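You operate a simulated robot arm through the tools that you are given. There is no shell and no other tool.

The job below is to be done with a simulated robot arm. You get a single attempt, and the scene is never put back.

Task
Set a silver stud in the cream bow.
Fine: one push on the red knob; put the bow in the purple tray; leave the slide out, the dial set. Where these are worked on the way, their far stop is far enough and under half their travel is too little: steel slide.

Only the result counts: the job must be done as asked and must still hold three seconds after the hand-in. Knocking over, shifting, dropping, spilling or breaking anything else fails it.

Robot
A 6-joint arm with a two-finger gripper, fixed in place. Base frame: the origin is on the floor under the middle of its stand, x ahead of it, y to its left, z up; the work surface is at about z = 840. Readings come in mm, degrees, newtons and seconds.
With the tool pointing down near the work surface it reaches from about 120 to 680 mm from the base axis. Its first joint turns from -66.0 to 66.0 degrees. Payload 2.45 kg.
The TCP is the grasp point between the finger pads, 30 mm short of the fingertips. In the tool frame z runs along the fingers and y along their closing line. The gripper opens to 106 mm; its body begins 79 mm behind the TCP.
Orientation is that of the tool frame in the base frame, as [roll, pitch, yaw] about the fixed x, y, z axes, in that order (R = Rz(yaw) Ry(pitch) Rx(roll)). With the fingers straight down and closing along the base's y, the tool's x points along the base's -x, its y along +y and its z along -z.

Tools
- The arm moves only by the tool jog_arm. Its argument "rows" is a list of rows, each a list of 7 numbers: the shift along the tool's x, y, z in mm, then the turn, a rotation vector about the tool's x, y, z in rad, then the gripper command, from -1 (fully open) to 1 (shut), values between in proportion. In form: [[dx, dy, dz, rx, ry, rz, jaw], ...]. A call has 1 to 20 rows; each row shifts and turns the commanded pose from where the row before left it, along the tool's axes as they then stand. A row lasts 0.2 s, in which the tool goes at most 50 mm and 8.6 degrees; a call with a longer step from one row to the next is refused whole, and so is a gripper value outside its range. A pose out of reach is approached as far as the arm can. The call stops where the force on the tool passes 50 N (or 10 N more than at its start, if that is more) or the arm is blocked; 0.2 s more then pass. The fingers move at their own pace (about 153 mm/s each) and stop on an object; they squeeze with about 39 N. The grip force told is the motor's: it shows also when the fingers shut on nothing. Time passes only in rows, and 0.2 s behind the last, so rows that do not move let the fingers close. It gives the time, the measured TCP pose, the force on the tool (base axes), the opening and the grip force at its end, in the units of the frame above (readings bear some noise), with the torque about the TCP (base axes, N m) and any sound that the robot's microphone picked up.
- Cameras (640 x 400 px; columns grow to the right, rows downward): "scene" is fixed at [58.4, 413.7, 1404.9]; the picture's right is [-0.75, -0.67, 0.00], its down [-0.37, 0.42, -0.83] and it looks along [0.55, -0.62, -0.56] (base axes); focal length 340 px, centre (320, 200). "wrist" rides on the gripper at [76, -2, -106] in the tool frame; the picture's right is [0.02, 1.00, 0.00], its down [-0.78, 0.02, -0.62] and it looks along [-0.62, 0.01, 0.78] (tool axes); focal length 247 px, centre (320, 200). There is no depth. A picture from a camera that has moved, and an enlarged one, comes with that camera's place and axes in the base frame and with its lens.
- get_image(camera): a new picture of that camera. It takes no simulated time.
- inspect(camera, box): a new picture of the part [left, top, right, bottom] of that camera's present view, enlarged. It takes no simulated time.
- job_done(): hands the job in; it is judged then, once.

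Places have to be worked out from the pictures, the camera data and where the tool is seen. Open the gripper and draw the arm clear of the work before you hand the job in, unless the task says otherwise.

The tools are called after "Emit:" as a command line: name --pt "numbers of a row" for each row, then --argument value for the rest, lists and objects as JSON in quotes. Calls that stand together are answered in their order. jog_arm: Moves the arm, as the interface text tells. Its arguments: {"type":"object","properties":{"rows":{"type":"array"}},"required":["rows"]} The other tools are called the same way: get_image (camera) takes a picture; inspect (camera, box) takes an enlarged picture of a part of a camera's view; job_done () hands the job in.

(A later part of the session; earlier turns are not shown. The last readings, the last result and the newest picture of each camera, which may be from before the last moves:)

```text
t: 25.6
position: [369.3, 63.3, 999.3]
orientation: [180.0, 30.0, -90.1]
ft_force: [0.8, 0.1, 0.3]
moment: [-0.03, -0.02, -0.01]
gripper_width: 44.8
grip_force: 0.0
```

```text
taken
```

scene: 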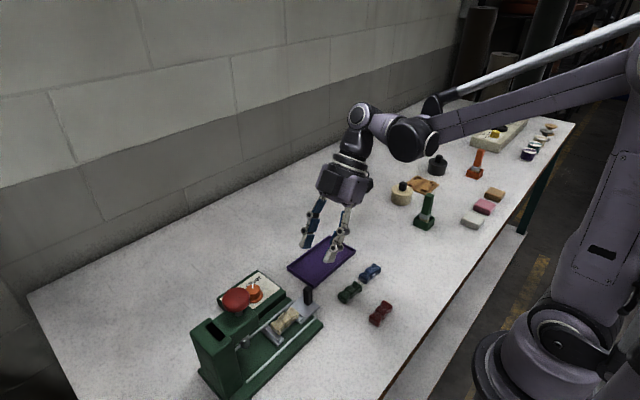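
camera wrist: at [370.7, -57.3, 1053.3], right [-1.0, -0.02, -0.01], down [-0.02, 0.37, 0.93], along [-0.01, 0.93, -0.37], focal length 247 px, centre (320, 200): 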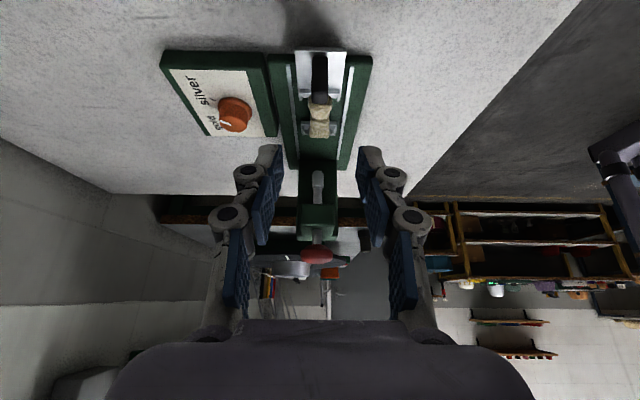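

The tilt is right (fingers toward +y and down). I now move down to the start of the approach line, about 60 mm back from the handle grasp.

Emit:
jog_arm --pt "12 -0.6 19 0 0 0 0.15" --pt "12 0 19 0 0 0 0.15" --pt "0 0 0 0 0 0 0.15"

Emit:
get_image --camera "wrist"

Emit:
inspect --camera "scene" --box '[230, 220, 390, 340]'

```text
t: 26.4
position: [370.9, 62.4, 954.8]
orientation: [-180.0, 29.9, -90.1]
ft_force: [-0.3, -0.7, 0.0]
moment: [0.0, 0.03, 0.02]
gripper_width: 45.2
grip_force: 0.0
```

```text
taken
camera wrist: at [371.3, -59.3, 1008.3], right [-1.0, -0.02, -0.01], down [-0.02, 0.37, 0.93], along [-0.01, 0.93, -0.37], focal length 247 px, centre (320, 200)
```

wrist: 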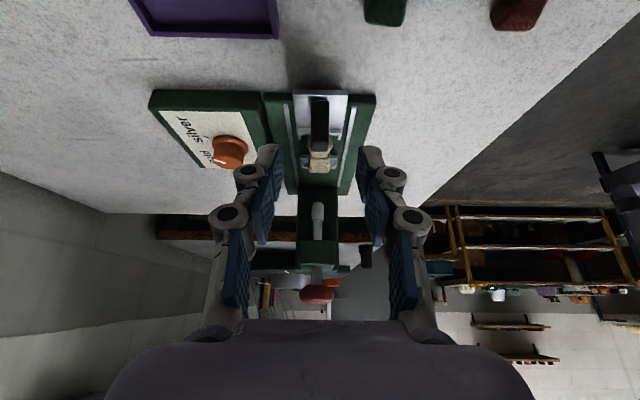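

```text
3.33 times, centred on (310, 280) of scene
camera zoom: at [58.4, 413.7, 1404.9], right [-0.75, -0.67, 0.0], down [-0.37, 0.42, -0.83], along [0.55, -0.62, -0.56], focal length 1132 px, centre (353, -67)
```

zoom: 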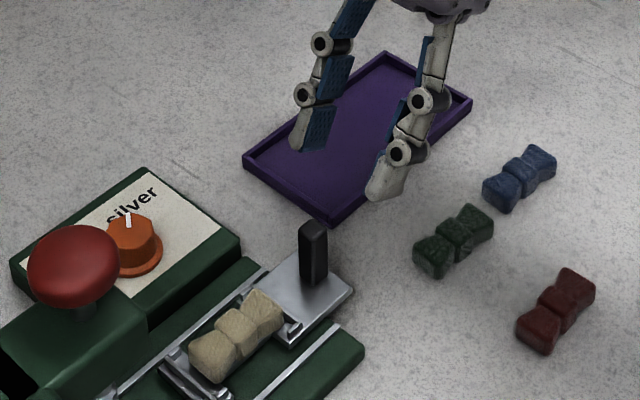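

The handle is centred between the fingers. I advance 58 mm along the tool axis to straddle it.

Emit:
jog_arm --pt "0 0 20 0 0 0 0.15" --pt "0 0 20 0 0 0 0.15" --pt "0 0 10 0 0 0 0.15" --pt "0 0 8 0 0 0 0.15"

Emit:
inspect --camera "wrist" --box '[240, 80, 400, 220]'

Emit:
inspect --camera "scene" --box '[250, 250, 350, 340]'

```text
t: 27.4
position: [369.6, 89.6, 905.7]
orientation: [-180.0, 30.0, -90.1]
ft_force: [0.0, -0.1, 0.2]
moment: [-0.06, 0.02, 0.03]
gripper_width: 45.0
grip_force: 0.0
```

```text
2.86 times, centred on (320, 150) of wrist
camera zoom: at [371.3, -30.3, 958.0], right [-1.0, -0.02, -0.01], down [-0.02, 0.37, 0.93], along [-0.01, 0.93, -0.37], focal length 706 px, centre (320, 343)
```

zoom: 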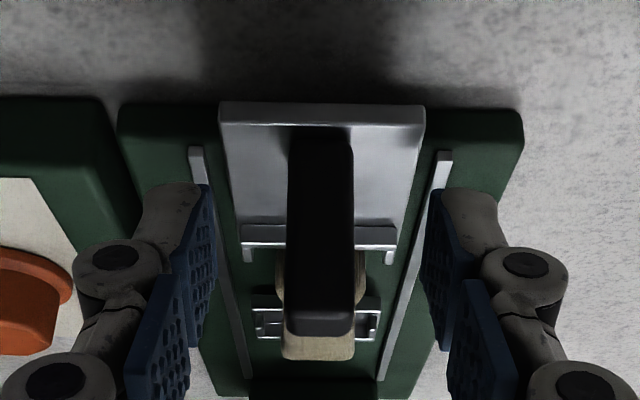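

```text
4.44 times, centred on (300, 295) of scene
camera zoom: at [58.4, 413.7, 1404.9], right [-0.75, -0.67, 0.0], down [-0.37, 0.42, -0.83], along [0.55, -0.62, -0.56], focal length 1509 px, centre (409, -222)
```

zoom: 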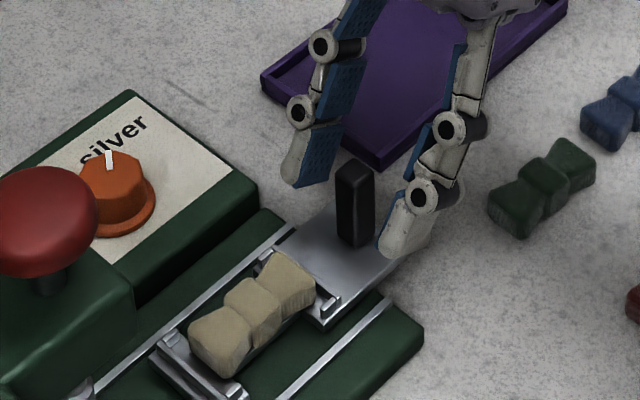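

The fingers straddle the handle evenly with tips clear of the plate. I go 3 mm deeper and close.

Emit:
jog_arm --pt "0 0 3 0 0 0 0.15" --pt "0 0 0 0 0 0 0.6" --pt "0 0 0 0 0 0 1" --pt "0 0 0 0 0 0 1"

Emit:
inspect --camera "wrist" --box '[240, 80, 400, 220]'

```text
t: 28.4
position: [369.3, 90.9, 902.3]
orientation: [-180.0, 30.0, -90.1]
ft_force: [0.6, 1.1, -3.5]
moment: [0.31, -0.02, 0.01]
gripper_width: 13.6
grip_force: 40.3
```

```text
2.86 times, centred on (320, 150) of wrist
camera zoom: at [371.4, -28.6, 955.7], right [-1.0, -0.02, -0.01], down [-0.02, 0.37, 0.93], along [-0.01, 0.93, -0.37], focal length 706 px, centre (320, 343)
```

zoom: 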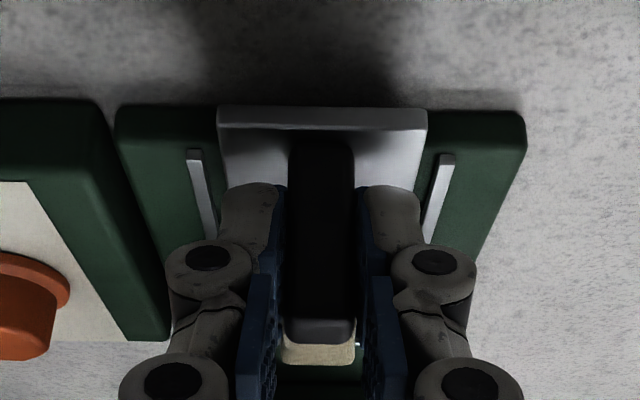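

The handle is gripped (13.6 mm). I start pushing the slide in along +y gently, 40 mm first.

Emit:
jog_arm --pt "-3.46 0 2 0 0 0 1" --pt "-6.06 0 3.5 0 0 0 1" --pt "-8.66 0 5 0 0 0 1" --pt "-8.66 0 5 0 0 0 1" --pt "-8.66 0 5 0 0 0 1"

Emit:
inspect --camera "scene" --box '[190, 230, 350, 350]'

```text
t: 29.6
position: [370.7, 134.2, 902.0]
orientation: [180.0, 29.9, -90.1]
ft_force: [1.8, -0.3, -4.8]
moment: [-0.48, -0.05, -0.05]
gripper_width: 13.5
grip_force: 40.1
```

```text
3.33 times, centred on (270, 290) of scene
camera zoom: at [58.5, 413.7, 1404.8], right [-0.75, -0.67, 0.0], down [-0.37, 0.42, -0.83], along [0.55, -0.62, -0.56], focal length 1132 px, centre (487, -100)
```

zoom: 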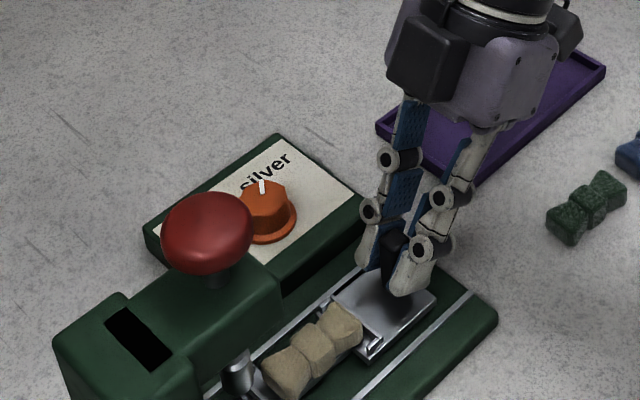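

The slide moves freely with the bow riding along (43 mm so far). I push on another 30 mm.

Emit:
jog_arm --pt "-6.06 0 3.5 0 0 0 1" --pt "-6.93 0 4 0 0 0 1" --pt "-6.93 0 4 0 0 0 1" --pt "-6.06 0 3.5 0 0 0 1"

Emit:
inspect --camera "scene" --box '[190, 250, 330, 360]'

Emit:
get_image --camera "wrist"

```text
t: 30.6
position: [370.4, 163.6, 901.6]
orientation: [180.0, 30.0, -90.0]
ft_force: [0.3, -2.0, -9.8]
moment: [-0.51, 0.02, 0.0]
gripper_width: 13.5
grip_force: 39.7
```

```text
3.64 times, centred on (260, 305) of scene
camera zoom: at [58.5, 413.7, 1404.8], right [-0.75, -0.67, 0.0], down [-0.37, 0.42, -0.83], along [0.55, -0.62, -0.56], focal length 1234 px, centre (538, -182)
```

zoom: 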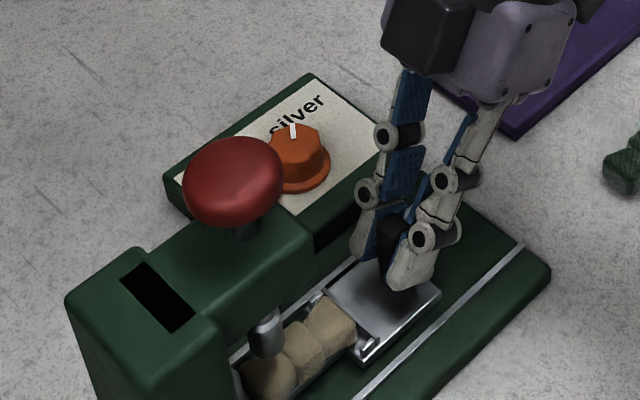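

```text
taken
camera wrist: at [371.5, 43.1, 955.8], right [-1.0, -0.02, -0.01], down [-0.02, 0.37, 0.93], along [-0.01, 0.93, -0.37], focal length 247 px, centre (320, 200)
```

wrist: 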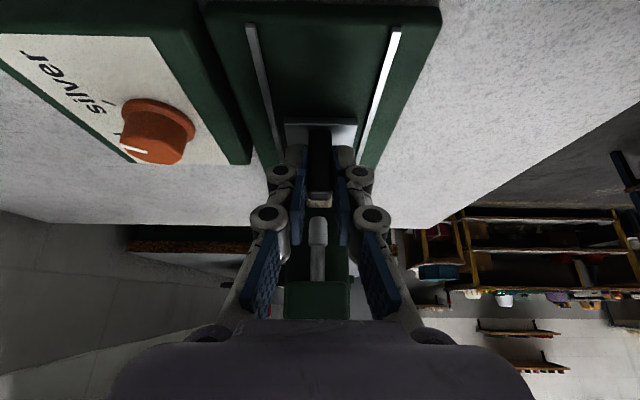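

72.7 mm in; the bow's knot is just short of the plunger. I continue in 4 mm steps toward the stop.

Emit:
jog_arm --pt "-3.46 0 2 0 0 0 1" --pt "-3.46 0 2 0 0 0 1" --pt "-3.46 0 2 0 0 0 1"

Emit:
inspect --camera "scene" --box '[190, 250, 330, 360]'

```text
t: 31.4
position: [370.2, 175.1, 901.3]
orientation: [-180.0, 30.1, -89.9]
ft_force: [-1.6, -0.1, -4.3]
moment: [-0.41, 0.03, -0.01]
gripper_width: 13.8
grip_force: 40.8
```

```text
3.64 times, centred on (260, 305) of scene
camera zoom: at [58.4, 413.7, 1404.8], right [-0.75, -0.67, 0.0], down [-0.37, 0.42, -0.83], along [0.55, -0.62, -0.56], focal length 1234 px, centre (538, -182)
```

zoom: 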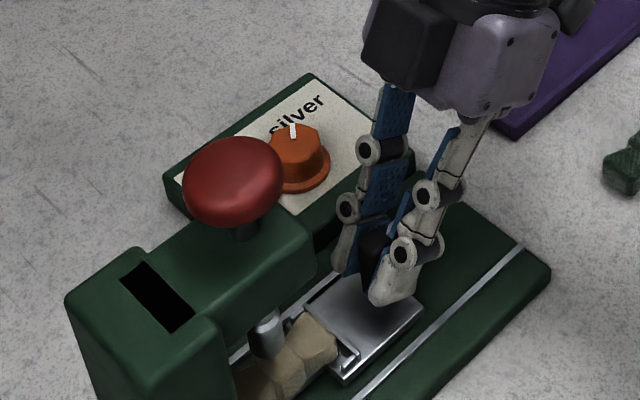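

Still moving freely (84 mm). I keep going in small steps until the stop is felt.

Emit:
jog_arm --pt "-2.6 0 1.5 0 0 0 1" --pt "-2.6 0 1.5 0 0 0 1" --pt "-2.6 0 1.5 0 0 0 1"

Emit:
inspect --camera "scene" --box '[190, 250, 330, 360]'

```text
t: 32.2
position: [370.3, 181.3, 902.7]
orientation: [-180.0, 29.6, -90.2]
ft_force: [-5.8, -29.4, 3.9]
moment: [-0.72, 0.08, 0.11]
gripper_width: 14.0
grip_force: 39.7
```

```text
3.64 times, centred on (260, 305) of scene
camera zoom: at [58.2, 412.9, 1405.1], right [-0.75, -0.67, 0.0], down [-0.37, 0.42, -0.83], along [0.55, -0.62, -0.56], focal length 1234 px, centre (538, -182)
```

zoom: 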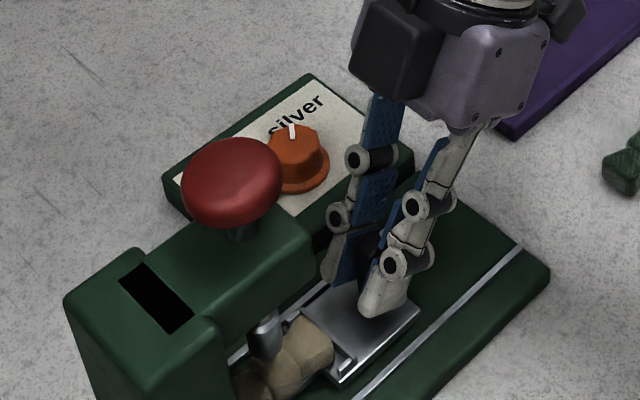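

A 29 N reaction at y≈181 (90 mm travel) says the slide is at its far stop, the bow's knot under the plunger. I relax the preload, open, and back out along the tool axis.

Emit:
jog_arm --pt "2 0 -1.1 0 0 0 1" --pt "0 0 0 0 0 0 0.5" --pt "0 0 0 0 0 0 0.15" --pt "0 0 -15 0 0 0 0.15" --pt "0 0 -30 0 0 0 0.15" --pt "0 0 -30 0 0 0 0.15"

Emit:
inspect --camera "scene" --box '[190, 250, 330, 360]'

Emit:
get_image --camera "wrist"

```text
t: 33.6
position: [369.6, 143.7, 966.4]
orientation: [-180.0, 30.0, -90.2]
ft_force: [0.0, -0.7, 0.3]
moment: [0.03, -0.04, 0.0]
gripper_width: 45.3
grip_force: 0.1
```

```text
3.64 times, centred on (260, 305) of scene
camera zoom: at [58.3, 413.7, 1404.9], right [-0.75, -0.67, 0.0], down [-0.37, 0.42, -0.83], along [0.55, -0.62, -0.56], focal length 1234 px, centre (538, -182)
```

zoom: 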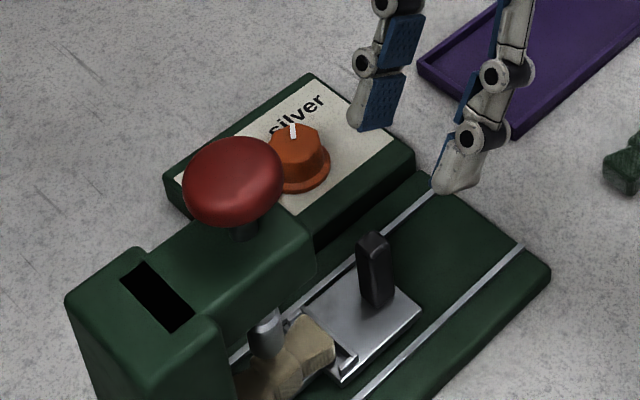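

```text
taken
camera wrist: at [371.4, 23.8, 1020.6], right [-1.0, -0.02, -0.01], down [-0.02, 0.37, 0.93], along [-0.01, 0.93, -0.37], focal length 247 px, centre (320, 200)
```

wrist: 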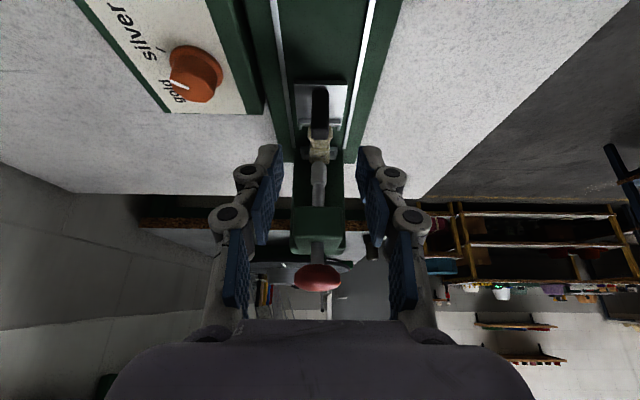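

The slide stayed in. I check the plunger's alignment over the bow.

Emit:
inspect --camera "wrist" --box '[270, 70, 370, 220]'

Emit:
inspect --camera "scene" --box '[190, 270, 290, 360]'

```text
2.67 times, centred on (320, 145) of wrist
camera zoom: at [371.4, 23.8, 1020.6], right [-1.0, -0.02, -0.01], down [-0.02, 0.37, 0.93], along [-0.01, 0.93, -0.37], focal length 659 px, centre (320, 347)
```

zoom: 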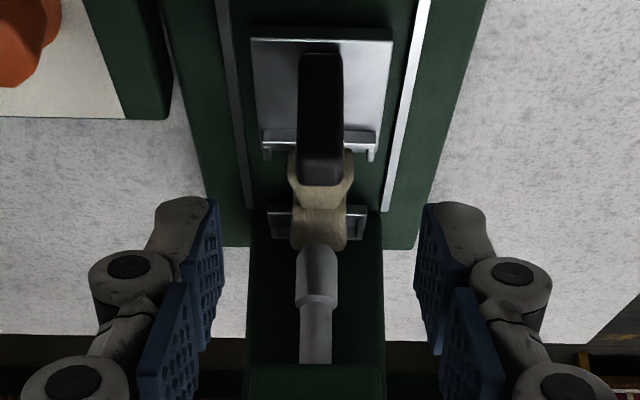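

```text
4.44 times, centred on (240, 315) of scene
camera zoom: at [58.3, 413.7, 1404.9], right [-0.75, -0.67, 0.0], down [-0.37, 0.42, -0.83], along [0.55, -0.62, -0.56], focal length 1509 px, centre (676, -311)
```

zoom: 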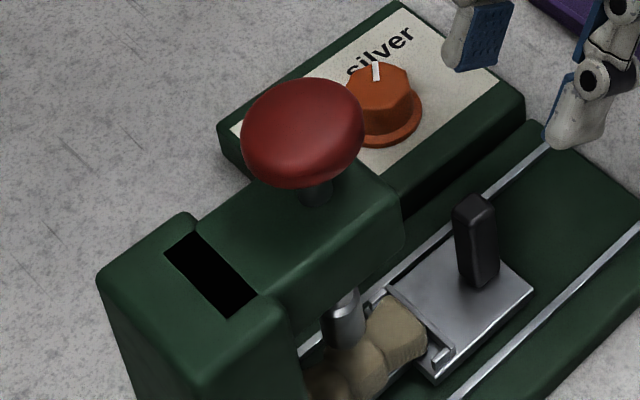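

The plunger sits right over the bow's knot. The knob is at about (370.6, 248.5) with its top near z=1010. I rise, straighten the tool and close the fingers for the press.

Emit:
jog_arm --pt "-17 0 -29 0 0 0 0.15" --pt "-17 0 -29 0 0 0 0.15" --pt "-17 0 -29 0 0 0 0.15" --pt "-17 0 -29 0 0 0 1" --pt "0 0 0 0 0.1309 0 1" --pt "0 0 0 0 0.1309 0 1" --pt "0 0 0 0 0.1309 0 1" --pt "0 0 0 0 0.1309 0 1" --pt "0 0 0 0 0 0 1"

Emit:
get_image --camera "wrist"

Emit:
inspect --camera "wrist" --box '[260, 120, 380, 220]'

```text
t: 35.6
position: [370.4, 145.1, 1102.2]
orientation: [-180.0, 0.0, -90.1]
ft_force: [-0.4, 0.8, -0.6]
moment: [0.01, 0.0, 0.03]
gripper_width: 0.0
grip_force: 28.8
```

```text
taken
camera wrist: at [371.7, 67.6, 1207.6], right [-1.0, -0.02, 0.0], down [-0.02, 0.78, 0.62], along [-0.01, 0.62, -0.78], focal length 247 px, centre (320, 200)
```

wrist: 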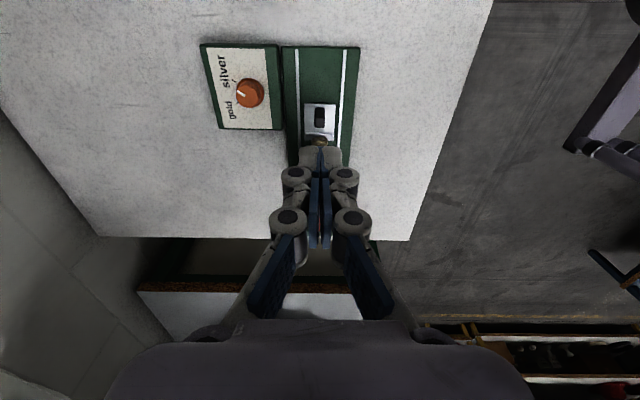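

```text
4.00 times, centred on (320, 170) of wrist
camera zoom: at [371.7, 67.6, 1207.6], right [-1.0, -0.02, 0.0], down [-0.02, 0.78, 0.62], along [-0.01, 0.62, -0.78], focal length 988 px, centre (320, 320)
```

zoom: 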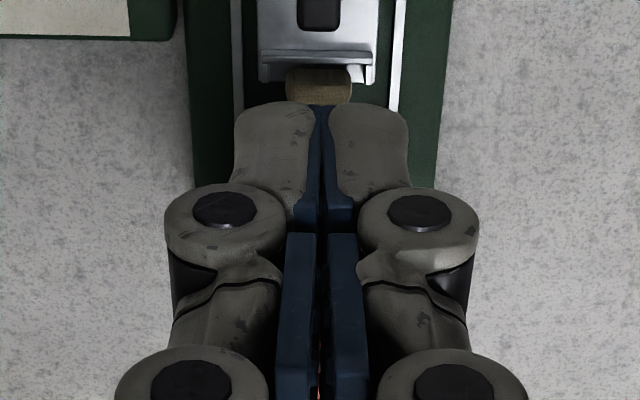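

Fingers are shut and upright. I move over the knob to (370.6, 248.5) and lower to a few millimetres above it.

Emit:
jog_arm --pt "-34.5 0 0 0 0 0 1" --pt "-34.5 0 0 0 0 0 1" --pt "-34.4 0 0 0 0 0 1" --pt "0 0 20 0 0 0 1" --pt "0 0 20 0 0 0 1" --pt "0 0 0 0 0 0 1"

Emit:
get_image --camera "wrist"

Emit:
inspect --camera "scene" --box '[160, 200, 320, 340]'

```text
t: 37.0
position: [369.2, 248.4, 1060.2]
orientation: [-180.0, -0.1, -90.1]
ft_force: [-0.4, 0.8, 0.2]
moment: [-0.01, 0.0, 0.0]
gripper_width: 0.0
grip_force: 28.6
```

```text
taken
camera wrist: at [371.0, 170.7, 1167.2], right [-1.0, -0.02, 0.0], down [-0.02, 0.78, 0.62], along [-0.01, 0.62, -0.78], focal length 247 px, centre (320, 200)
```

wrist: 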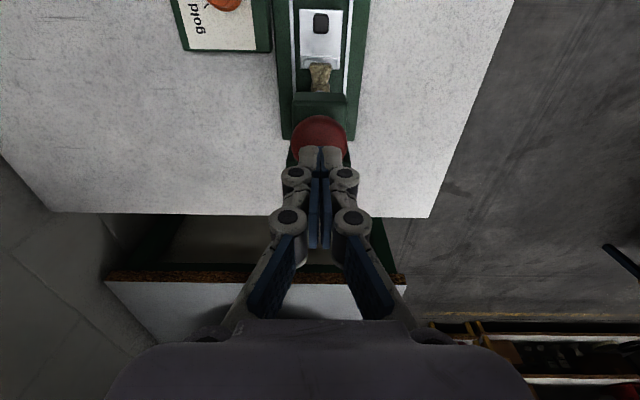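

```text
2.86 times, centred on (240, 270) of scene
camera zoom: at [58.4, 413.7, 1404.9], right [-0.75, -0.67, 0.0], down [-0.37, 0.42, -0.83], along [0.55, -0.62, -0.56], focal length 970 px, centre (549, 0)
```

zoom: 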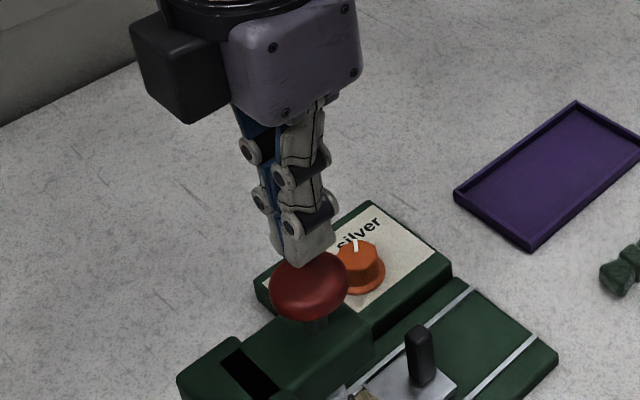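

The tips are centred over the knob, about 20 mm above it. I press down steadily in one continuous motion; the call will stop on force.

Emit:
jog_arm --pt "0 0 6 0 0 0 1" --pt "0 0 6 0 0 0 1" --pt "0 0 4 0 0 0 1" --pt "0 0 3 0 0 0 1" --pt "0 0 3 0 0 0 1" --pt "0 0 3 0 0 0 1" --pt "0 0 3 0 0 0 1" --pt "0 0 3 0 0 0 1" --pt "0 0 3 0 0 0 1"

Emit:
inspect --camera "scene" --box '[180, 220, 300, 360]'

```text
t: 39.0
position: [369.3, 249.0, 1032.0]
orientation: [-180.0, 0.0, -90.0]
ft_force: [-2.9, -1.1, 19.9]
moment: [-0.01, 0.06, 0.01]
gripper_width: 5.8
grip_force: 28.8
heard: click
stopped in row 9: the force on the tool passed its limit at 58 N (the readings are from after the stop); the commanded pose is now the measured one
```

```text
2.86 times, centred on (240, 290) of scene
camera zoom: at [58.1, 413.5, 1404.9], right [-0.75, -0.67, 0.0], down [-0.37, 0.42, -0.83], along [0.55, -0.62, -0.56], focal length 970 px, centre (549, -57)
```

zoom: 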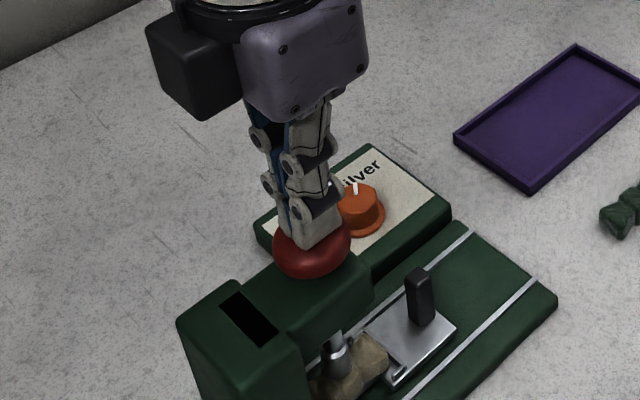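

A click was heard with the plunger down on the bow and the stop reached – that's the one push. I rise straight up off the knob.

Emit:
jog_arm --pt "0 0 -10 0 0 0 1" --pt "0 0 -25 0 0 0 1" --pt "0 0 -35 0 0 0 1" --pt "34.5 0 0 0 0 0 1" --pt "34.5 0 0 0 0 0 1" --pt "34.5 0 0 0 0 0 0.15" --pt "0 0 0 0 0 0 0.15"

Emit:
inspect --camera "scene" --box '[180, 240, 340, 360]'

Emit:
get_image --camera "wrist"

```text
t: 40.6
position: [370.6, 144.2, 1100.9]
orientation: [179.9, 0.1, -90.0]
ft_force: [0.1, -0.4, 0.0]
moment: [-0.03, 0.01, 0.0]
gripper_width: 44.8
grip_force: 0.1
```

```text
3.33 times, centred on (260, 300) of scene
camera zoom: at [58.4, 413.6, 1404.9], right [-0.75, -0.67, 0.0], down [-0.37, 0.42, -0.83], along [0.55, -0.62, -0.56], focal length 1132 px, centre (520, -133)
```

zoom: 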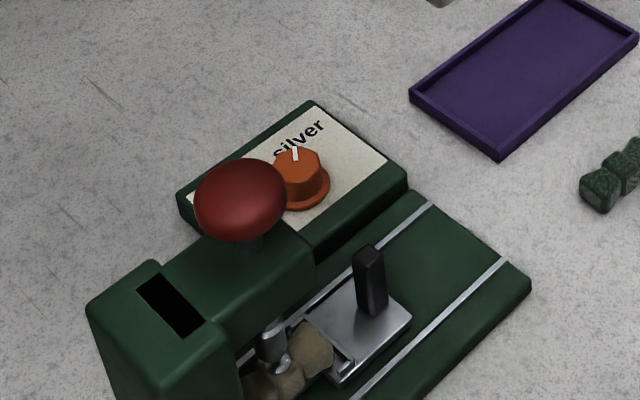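

```text
taken
camera wrist: at [371.6, 66.6, 1207.5], right [-1.0, -0.02, 0.0], down [-0.02, 0.78, 0.62], along [-0.01, 0.62, -0.78], focal length 247 px, centre (320, 200)
```

wrist: 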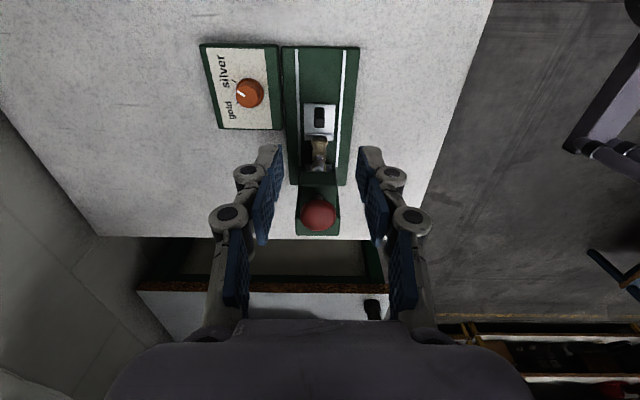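

A silver stud now shows on the bow's knot and the knob has sprung back. I tilt again and go to the approach line for the handle, now near y=189.5.

Emit:
jog_arm --pt "0 0 0 0 -0.1309 0 0.15" --pt "0 0 0 0 -0.1309 0 0.15" --pt "0 0 0 0 -0.1309 0 0.15" --pt "0 0 0 0 -0.1309 0 0.15" --pt "16.9 0 32.7 0 0 0 0.15" --pt "16.9 0 32.7 0 0 0 0.15" --pt "16.9 0 32.7 0 0 0 0.15" --pt "16.9 0 32.7 0 0 0 0.15" --pt "0 0 0 0 0 0 0.15"

Emit:
get_image --camera "wrist"

Emit:
inspect --camera "scene" --box '[200, 220, 340, 350]'

```text
t: 42.6
position: [370.1, 152.3, 952.1]
orientation: [179.9, 30.0, -90.1]
ft_force: [-0.2, -0.4, -0.2]
moment: [-0.01, -0.01, -0.01]
gripper_width: 45.0
grip_force: 0.0
```

```text
taken
camera wrist: at [371.6, 32.4, 1006.0], right [-1.0, -0.02, -0.01], down [-0.02, 0.37, 0.93], along [-0.01, 0.93, -0.37], focal length 247 px, centre (320, 200)
```

wrist: 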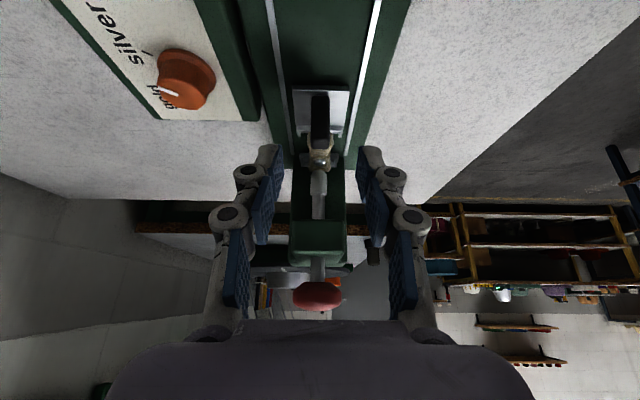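

```text
3.08 times, centred on (270, 285) of scene
camera zoom: at [58.4, 413.7, 1404.9], right [-0.75, -0.67, 0.0], down [-0.37, 0.42, -0.83], along [0.55, -0.62, -0.56], focal length 1045 px, centre (474, -62)
```

zoom: 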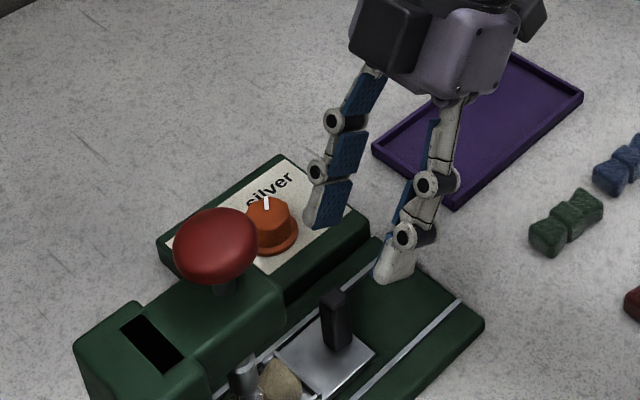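

Aligned with the handle again. I advance 57.5 mm and close on it.

Emit:
jog_arm --pt "0 0 20 0 0 0 0.15" --pt "0 0 20 0 0 0 0.15" --pt "0 0 10 0 0 0 0.15" --pt "0 0 7.5 0 0 0 0.15" --pt "0 0 0 0 0 0 0.6" --pt "0 0 0 0 0 0 1" --pt "0 0 0 0 0 0 1"

Emit:
inspect --camera "wrist" --box '[240, 80, 400, 220]'

Emit:
inspect --camera "scene" --box '[190, 250, 330, 360]'

```text
t: 44.2
position: [370.3, 182.0, 904.0]
orientation: [-180.0, 30.0, -90.1]
ft_force: [-0.8, 0.1, -3.3]
moment: [0.29, 0.02, 0.02]
gripper_width: 13.6
grip_force: 39.7
```

```text
2.86 times, centred on (320, 150) of wrist
camera zoom: at [371.5, 60.7, 957.5], right [-1.0, -0.02, -0.01], down [-0.02, 0.37, 0.93], along [-0.01, 0.93, -0.37], focal length 706 px, centre (320, 343)
```

zoom: 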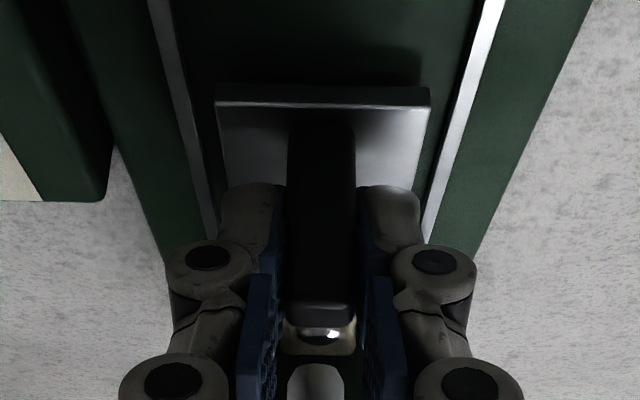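

```text
3.64 times, centred on (260, 305) of scene
camera zoom: at [58.4, 413.7, 1404.8], right [-0.75, -0.67, 0.0], down [-0.37, 0.42, -0.83], along [0.55, -0.62, -0.56], focal length 1234 px, centre (538, -182)
```

zoom: 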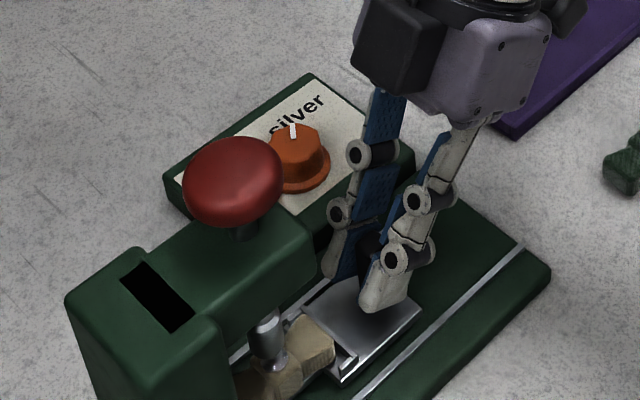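

The handle is gripped. I draw the slide back out along -y, about 84 mm in this call.

Emit:
jog_arm --pt "3.46 0 -2 0 0 0 1" --pt "6.06 0 -3.5 0 0 0 1" --pt "8.66 0 -5 0 0 0 1" --pt "8.66 0 -5 0 0 0 1" --pt "8.66 0 -5 0 0 0 1" --pt "8.66 0 -5 0 0 0 1" --pt "8.66 0 -5 0 0 0 1" --pt "8.66 0 -5 0 0 0 1" --pt "6.93 0 -4 0 0 0 1" --pt "4.33 0 -2.5 0 0 0 1"

Emit:
inspect --camera "scene" --box '[190, 240, 350, 360]'

```text
t: 46.4
position: [371.1, 95.9, 903.5]
orientation: [-179.9, 30.0, -90.0]
ft_force: [-1.7, 1.2, -2.6]
moment: [0.38, 0.02, -0.01]
gripper_width: 13.5
grip_force: 40.1
```

```text
3.33 times, centred on (270, 300) of scene
camera zoom: at [58.4, 413.7, 1404.9], right [-0.75, -0.67, 0.0], down [-0.37, 0.42, -0.83], along [0.55, -0.62, -0.56], focal length 1132 px, centre (487, -133)
```

zoom: 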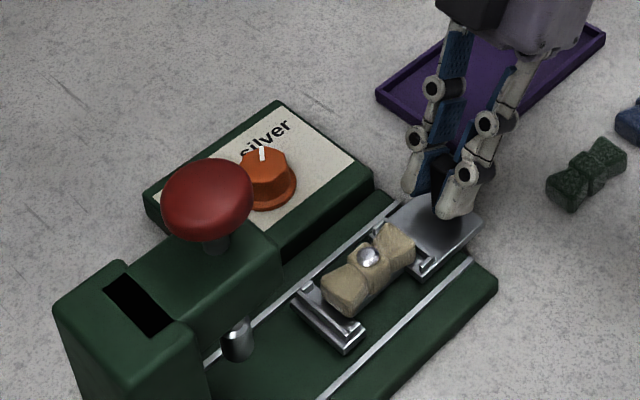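

The bow with its silver stud is out. I take the slide the last few millimetres to its outer stop.

Emit:
jog_arm --pt "2.6 0 -1.5 0 0 0 1" --pt "1.73 0 -1 0 0 0 1" --pt "1.73 0 -1 0 0 0 1" --pt "0 0 0 0 0 0 1"

Emit:
inspect --camera "scene" --box '[190, 240, 350, 360]'

```text
t: 47.4
position: [370.2, 93.2, 905.1]
orientation: [-180.0, 30.3, -90.0]
ft_force: [0.4, 27.5, -0.1]
moment: [0.56, -0.01, -0.04]
gripper_width: 13.8
grip_force: 40.6
```

```text
3.33 times, centred on (270, 300) of scene
camera zoom: at [58.4, 414.3, 1404.6], right [-0.75, -0.67, 0.0], down [-0.37, 0.42, -0.83], along [0.55, -0.62, -0.56], focal length 1132 px, centre (487, -133)
```

zoom: 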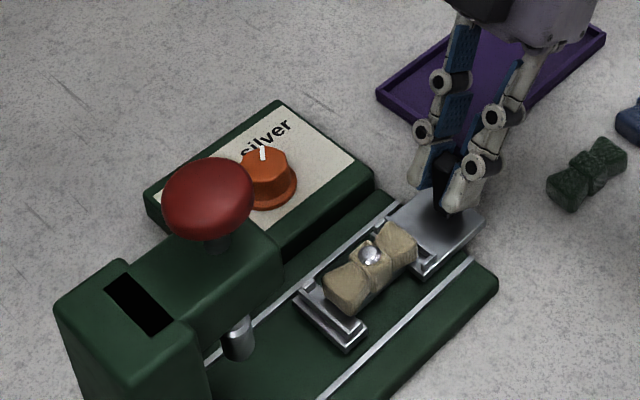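

A 27 N reaction shows the outer stop. I relax, open, back out along the tool axis, rise and straighten up.

Emit:
jog_arm --pt "-2 0 1.1 0 0 0 1" --pt "0 0 0 0 0 0 0.5" --pt "0 0 0 0 0 0 0.15" --pt "0 0 -15 0 0 0 0.15" --pt "0 0 -30 0 0 0 0.15" --pt "0 0 -30 0 0 0 0.15" --pt "0 0 0 0 0.1309 0 0.15" --pt "0 0 0 0 0.1309 0 0.15" --pt "0 0 0 0 0.1309 0 0.15" --pt "0 0 0 0 0.1309 0 0.15" --pt "0 0 -30 0 0 0 0.15" --pt "0 0 0 0 0 0 0.15"

Emit:
get_image --camera "wrist"

Emit:
inspect --camera "wrist" --box '[260, 100, 380, 220]'

Emit:
inspect --camera "scene" --box '[190, 240, 350, 360]'

```text
t: 50.0
position: [371.0, 54.2, 998.7]
orientation: [-179.9, 0.0, -90.1]
ft_force: [0.2, 0.3, -0.3]
moment: [0.0, 0.0, -0.02]
gripper_width: 45.1
grip_force: 0.0
```

```text
taken
camera wrist: at [371.4, -22.7, 1105.5], right [-1.0, -0.02, 0.0], down [-0.02, 0.78, 0.62], along [-0.01, 0.62, -0.78], focal length 247 px, centre (320, 200)
```

wrist: 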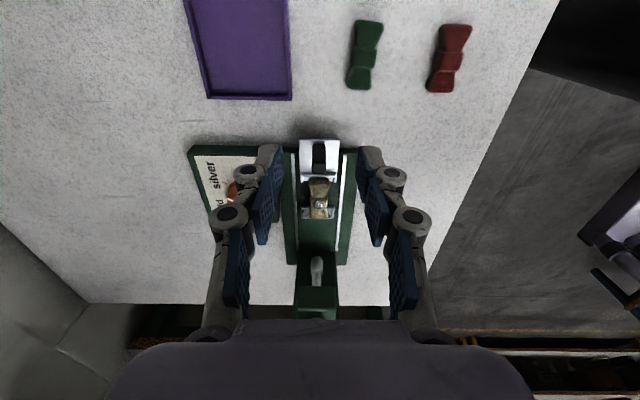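

```text
3.33 times, centred on (320, 160) of wrist
camera zoom: at [371.4, -22.7, 1105.5], right [-1.0, -0.02, 0.0], down [-0.02, 0.78, 0.62], along [-0.01, 0.62, -0.78], focal length 823 px, centre (320, 333)
```

zoom: 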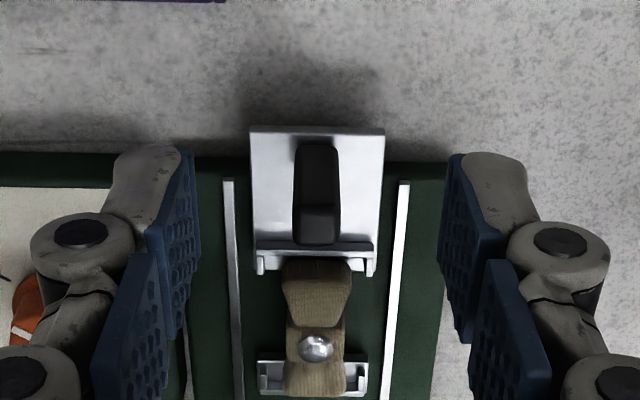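

```text
3.33 times, centred on (270, 300) of scene
camera zoom: at [58.4, 413.7, 1404.9], right [-0.75, -0.67, 0.0], down [-0.37, 0.42, -0.83], along [0.55, -0.62, -0.56], focal length 1132 px, centre (487, -133)
```

zoom: 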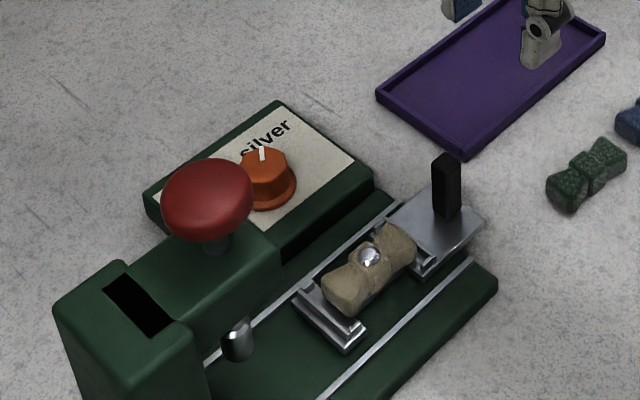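

The stud is set, and the slide is out. The bow's knot is now at about (370.3, 161.3); I move over it and down to z≈925 to check alignment.

Emit:
jog_arm --pt "-35.7 0 0 0 0 0 0.15" --pt "-35.7 0 0 0 0 0 0.15" --pt "-35.7 0 0 0 0 0 0.15" --pt "0 0 30 0 0 0 0.15" --pt "0 0 30 0 0 0 0.15" --pt "0 0 14 0 0 0 0.15" --pt "0 0 0 0 0 0 0.15"

Emit:
inspect --camera "wrist" --box '[240, 80, 400, 220]'

Emit:
inspect --camera "scene" --box '[210, 240, 340, 350]'

```text
t: 51.6
position: [371.2, 161.8, 924.1]
orientation: [180.0, -0.1, -90.2]
ft_force: [0.2, -0.2, 0.0]
moment: [-0.03, 0.01, 0.02]
gripper_width: 44.7
grip_force: 0.1
```

```text
2.86 times, centred on (320, 150) of wrist
camera zoom: at [372.2, 84.3, 1030.5], right [-1.0, -0.02, 0.0], down [-0.02, 0.78, 0.62], along [-0.01, 0.62, -0.78], focal length 706 px, centre (320, 343)
```

zoom: 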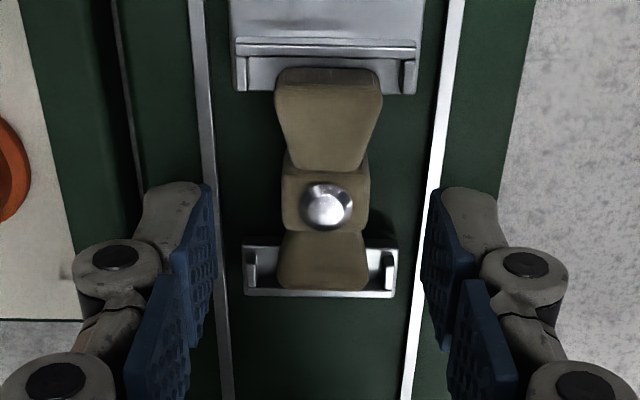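

```text
3.64 times, centred on (275, 295) of scene
camera zoom: at [58.4, 413.7, 1404.9], right [-0.75, -0.67, 0.0], down [-0.37, 0.42, -0.83], along [0.55, -0.62, -0.56], focal length 1234 px, centre (484, -146)
```

zoom: 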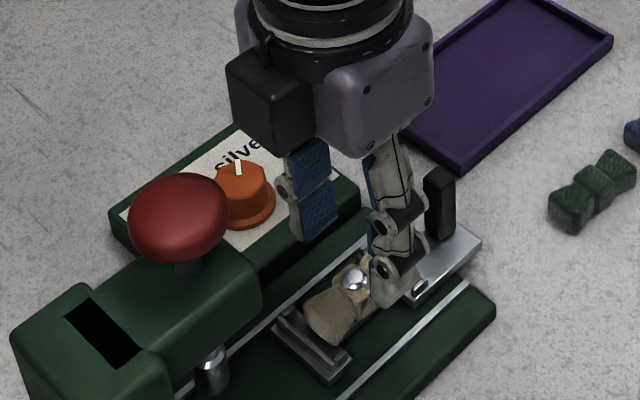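

The knot sits about 1.3 mm further in +y and 0.7 mm toward -x; I correct, descend 29 mm and close on the bow.

Emit:
jog_arm --pt "-1.3 0.7 10 0 0 0 0.15" --pt "0 0 10 0 0 0 0.15" --pt "0 0 9 0 0 0 0.15" --pt "0 0 0 0 0 0 0.15"

Emit:
inspect --camera "wrist" --box '[240, 80, 400, 220]'

```text
t: 52.6
position: [369.9, 163.3, 895.5]
orientation: [179.9, -0.1, -90.2]
ft_force: [-0.3, 0.7, 0.3]
moment: [0.01, 0.0, -0.02]
gripper_width: 45.4
grip_force: 0.1
```

```text
2.86 times, centred on (320, 150) of wrist
camera zoom: at [371.3, 85.2, 1001.8], right [-1.0, -0.02, 0.0], down [-0.02, 0.78, 0.62], along [-0.01, 0.62, -0.78], focal length 706 px, centre (320, 343)
```

zoom: 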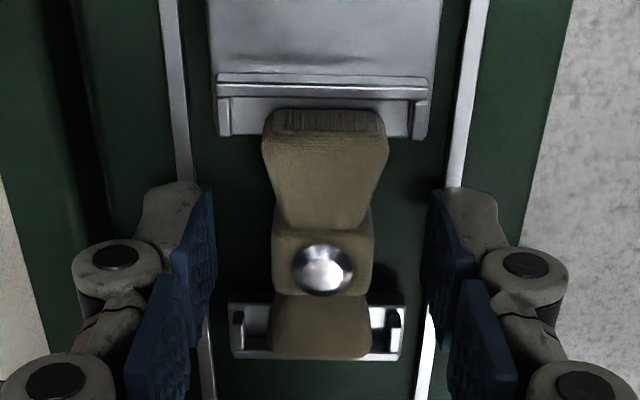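

The bow is centred between the pads at the same height as before. I close on it.

Emit:
jog_arm --pt "0 0 0 0 0 0 0.4" --pt "0 0 0 0 0 0 0.8" --pt "0 0 0 0 0 0 0.8"

Emit:
inspect --camera "wrist" --box '[240, 80, 400, 220]'

```text
t: 53.4
position: [369.8, 162.4, 896.8]
orientation: [180.0, 0.0, -90.0]
ft_force: [-1.3, 0.7, 0.1]
moment: [-0.03, 0.0, 0.02]
gripper_width: 25.5
grip_force: 39.0
```

```text
2.86 times, centred on (320, 150) of wrist
camera zoom: at [371.3, 85.2, 1001.9], right [-1.0, -0.02, 0.0], down [-0.02, 0.78, 0.62], along [-0.01, 0.62, -0.78], focal length 706 px, centre (320, 343)
```

zoom: 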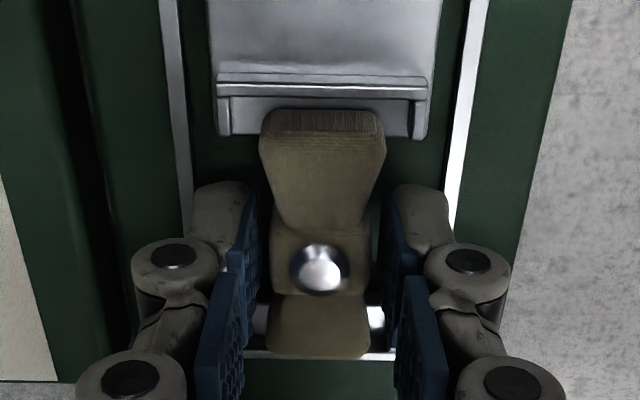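

Grip is good (25.5 mm, 39 N). I lift straight up and carry the bow to above the purple tray's centre (about (438, -23)).

Emit:
jog_arm --pt "0 0 -8 0 0 0 0.8" --pt "0 0 -20 0 0 0 0.8" --pt "0 0 -35 0 0 0 0.8" --pt "0 0 -40 0 0 0 0.8" --pt "37 -13.7 0 0 0 0 0.8" --pt "37 -13.7 0 0 0 0 0.8" --pt "37 -13.7 0 0 0 0 0.8" --pt "37 -13.7 0 0 0 0 0.8" --pt "37 -13.7 0 0 0 0 0.8" --pt "0 0 0 0 0 0 0.8"

Emit:
get_image --camera "wrist"

Emit:
get_image --camera "scene"

```text
t: 55.6
position: [437.6, -22.5, 998.6]
orientation: [-179.9, 0.0, -89.9]
ft_force: [-0.5, -1.7, 0.1]
moment: [-0.02, 0.01, 0.01]
gripper_width: 25.4
grip_force: 38.9
```

```text
taken
camera wrist: at [438.6, -100.7, 1104.7], right [-1.0, -0.02, 0.0], down [-0.02, 0.78, 0.62], along [-0.01, 0.62, -0.78], focal length 247 px, centre (320, 200)
```

wrist: 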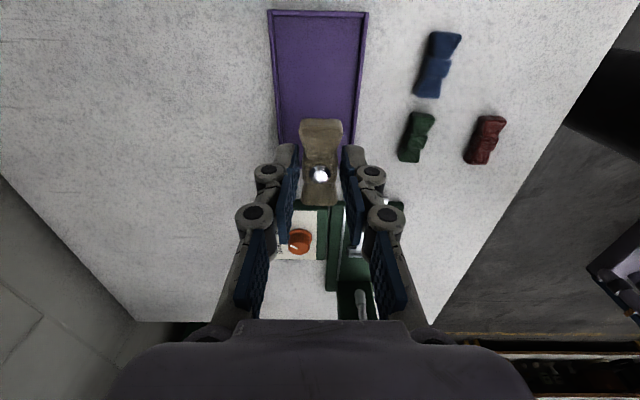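

```text
taken
```

scene: 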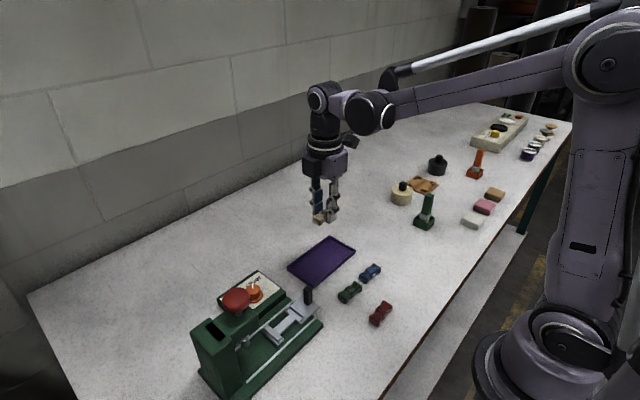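

The bow is over the tray and centred. I lower to about z=884, then check.

Emit:
jog_arm --pt "0 0 35 0 0 0 0.8" --pt "0 0 35 0 0 0 0.8" --pt "0 0 25 0 0 0 0.8" --pt "0 0 12 0 0 0 0.8" --pt "0 0 7 0 0 0 0.8" --pt "0 0 0 0 0 0 0.8"

Emit:
get_image --camera "wrist"

Emit:
inspect --camera "scene" --box '[270, 200, 390, 300]'

```text
t: 57.0
position: [437.6, -21.8, 885.1]
orientation: [180.0, 0.0, -90.2]
ft_force: [-0.8, -0.2, -1.2]
moment: [0.0, 0.01, 0.03]
gripper_width: 25.3
grip_force: 39.9
```

```text
taken
camera wrist: at [439.2, -99.5, 990.8], right [-1.0, -0.02, 0.0], down [-0.02, 0.78, 0.62], along [-0.01, 0.62, -0.78], focal length 247 px, centre (320, 200)
```

wrist: 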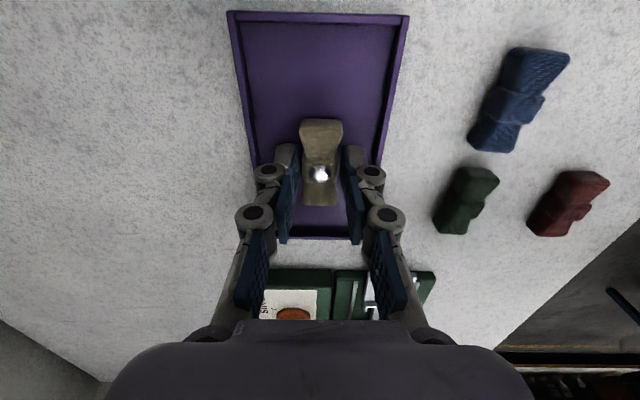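

```text
4.00 times, centred on (330, 250) of scene
camera zoom: at [58.4, 413.7, 1404.9], right [-0.75, -0.67, 0.0], down [-0.37, 0.42, -0.83], along [0.55, -0.62, -0.56], focal length 1358 px, centre (280, 0)
```

zoom: 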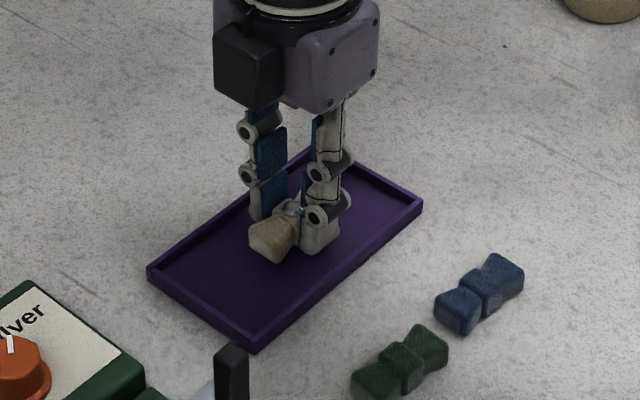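

The bow is well inside the tray, a few millimetres above its floor. I lower in small steps until contact.

Emit:
jog_arm --pt "0 0 3 0 0 0 0.8" --pt "0 0 1.5 0 0 0 0.8" --pt "0 0 1 0 0 0 0.8" --pt "0 0 0 0 0 0 0.8"

```text
t: 58.0
position: [437.1, -22.1, 879.6]
orientation: [-179.9, 0.0, -90.0]
ft_force: [-0.5, 0.8, 0.1]
moment: [0.0, 0.0, 0.02]
gripper_width: 25.2
grip_force: 39.0
```

No contact yet at 879.6; I continue 1 mm per row.

Emit:
jog_arm --pt "0 0 1 0 0 0 0.8" --pt "0 0 1 0 0 0 0.8" --pt "0 0 0 0 0 0 0.8"

```text
t: 58.8
position: [438.0, -21.6, 878.1]
orientation: [179.9, 0.0, -90.0]
ft_force: [-0.7, 1.5, 5.8]
moment: [0.06, -0.01, 0.0]
gripper_width: 25.1
grip_force: 38.7
```

A light 5.8 N contact: the bow touches the tray floor. I open to about 36 mm and rise.

Emit:
jog_arm --pt "0 0 0 0 0 0 0.42" --pt "0 0 0 0 0 0 0.32" --pt "0 0 0 0 0 0 0.32" --pt "0 0 -15 0 0 0 0.32" --pt "0 0 -30 0 0 0 0.32" --pt "0 0 -40 0 0 0 0.32" --pt "0 0 -40 0 0 0 0.32" --pt "0 0 0 0 0 0 0.32"

Emit:
inspect --camera "scene" --box '[180, 210, 400, 370]'

Emit:
get_image --camera "wrist"

```text
t: 60.6
position: [438.3, -22.1, 1003.1]
orientation: [179.9, -0.1, -90.1]
ft_force: [-0.4, -0.6, -0.2]
moment: [0.0, 0.0, 0.02]
gripper_width: 36.1
grip_force: 0.1
```

```text
2.50 times, centred on (290, 290) of scene
camera zoom: at [58.4, 413.7, 1404.9], right [-0.75, -0.67, 0.0], down [-0.37, 0.42, -0.83], along [0.55, -0.62, -0.56], focal length 849 px, centre (395, -25)
```

zoom: 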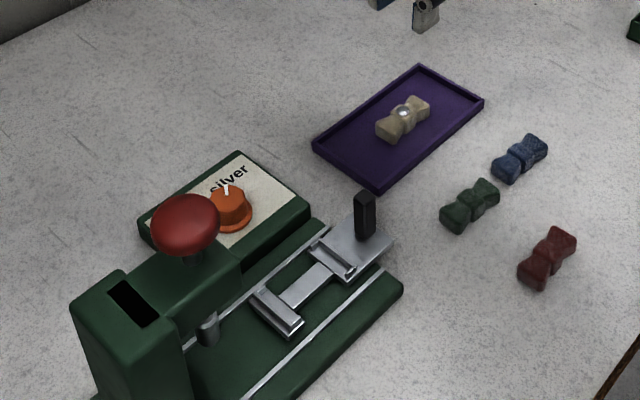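

```text
taken
camera wrist: at [439.9, -99.3, 1108.7], right [-1.0, -0.02, 0.0], down [-0.02, 0.78, 0.62], along [-0.01, 0.62, -0.78], focal length 247 px, centre (320, 200)
```

wrist: 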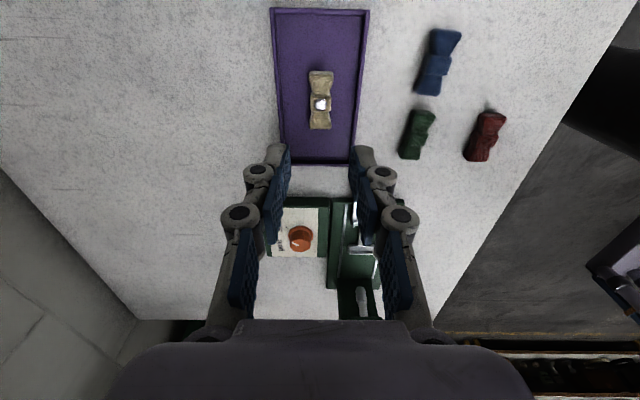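

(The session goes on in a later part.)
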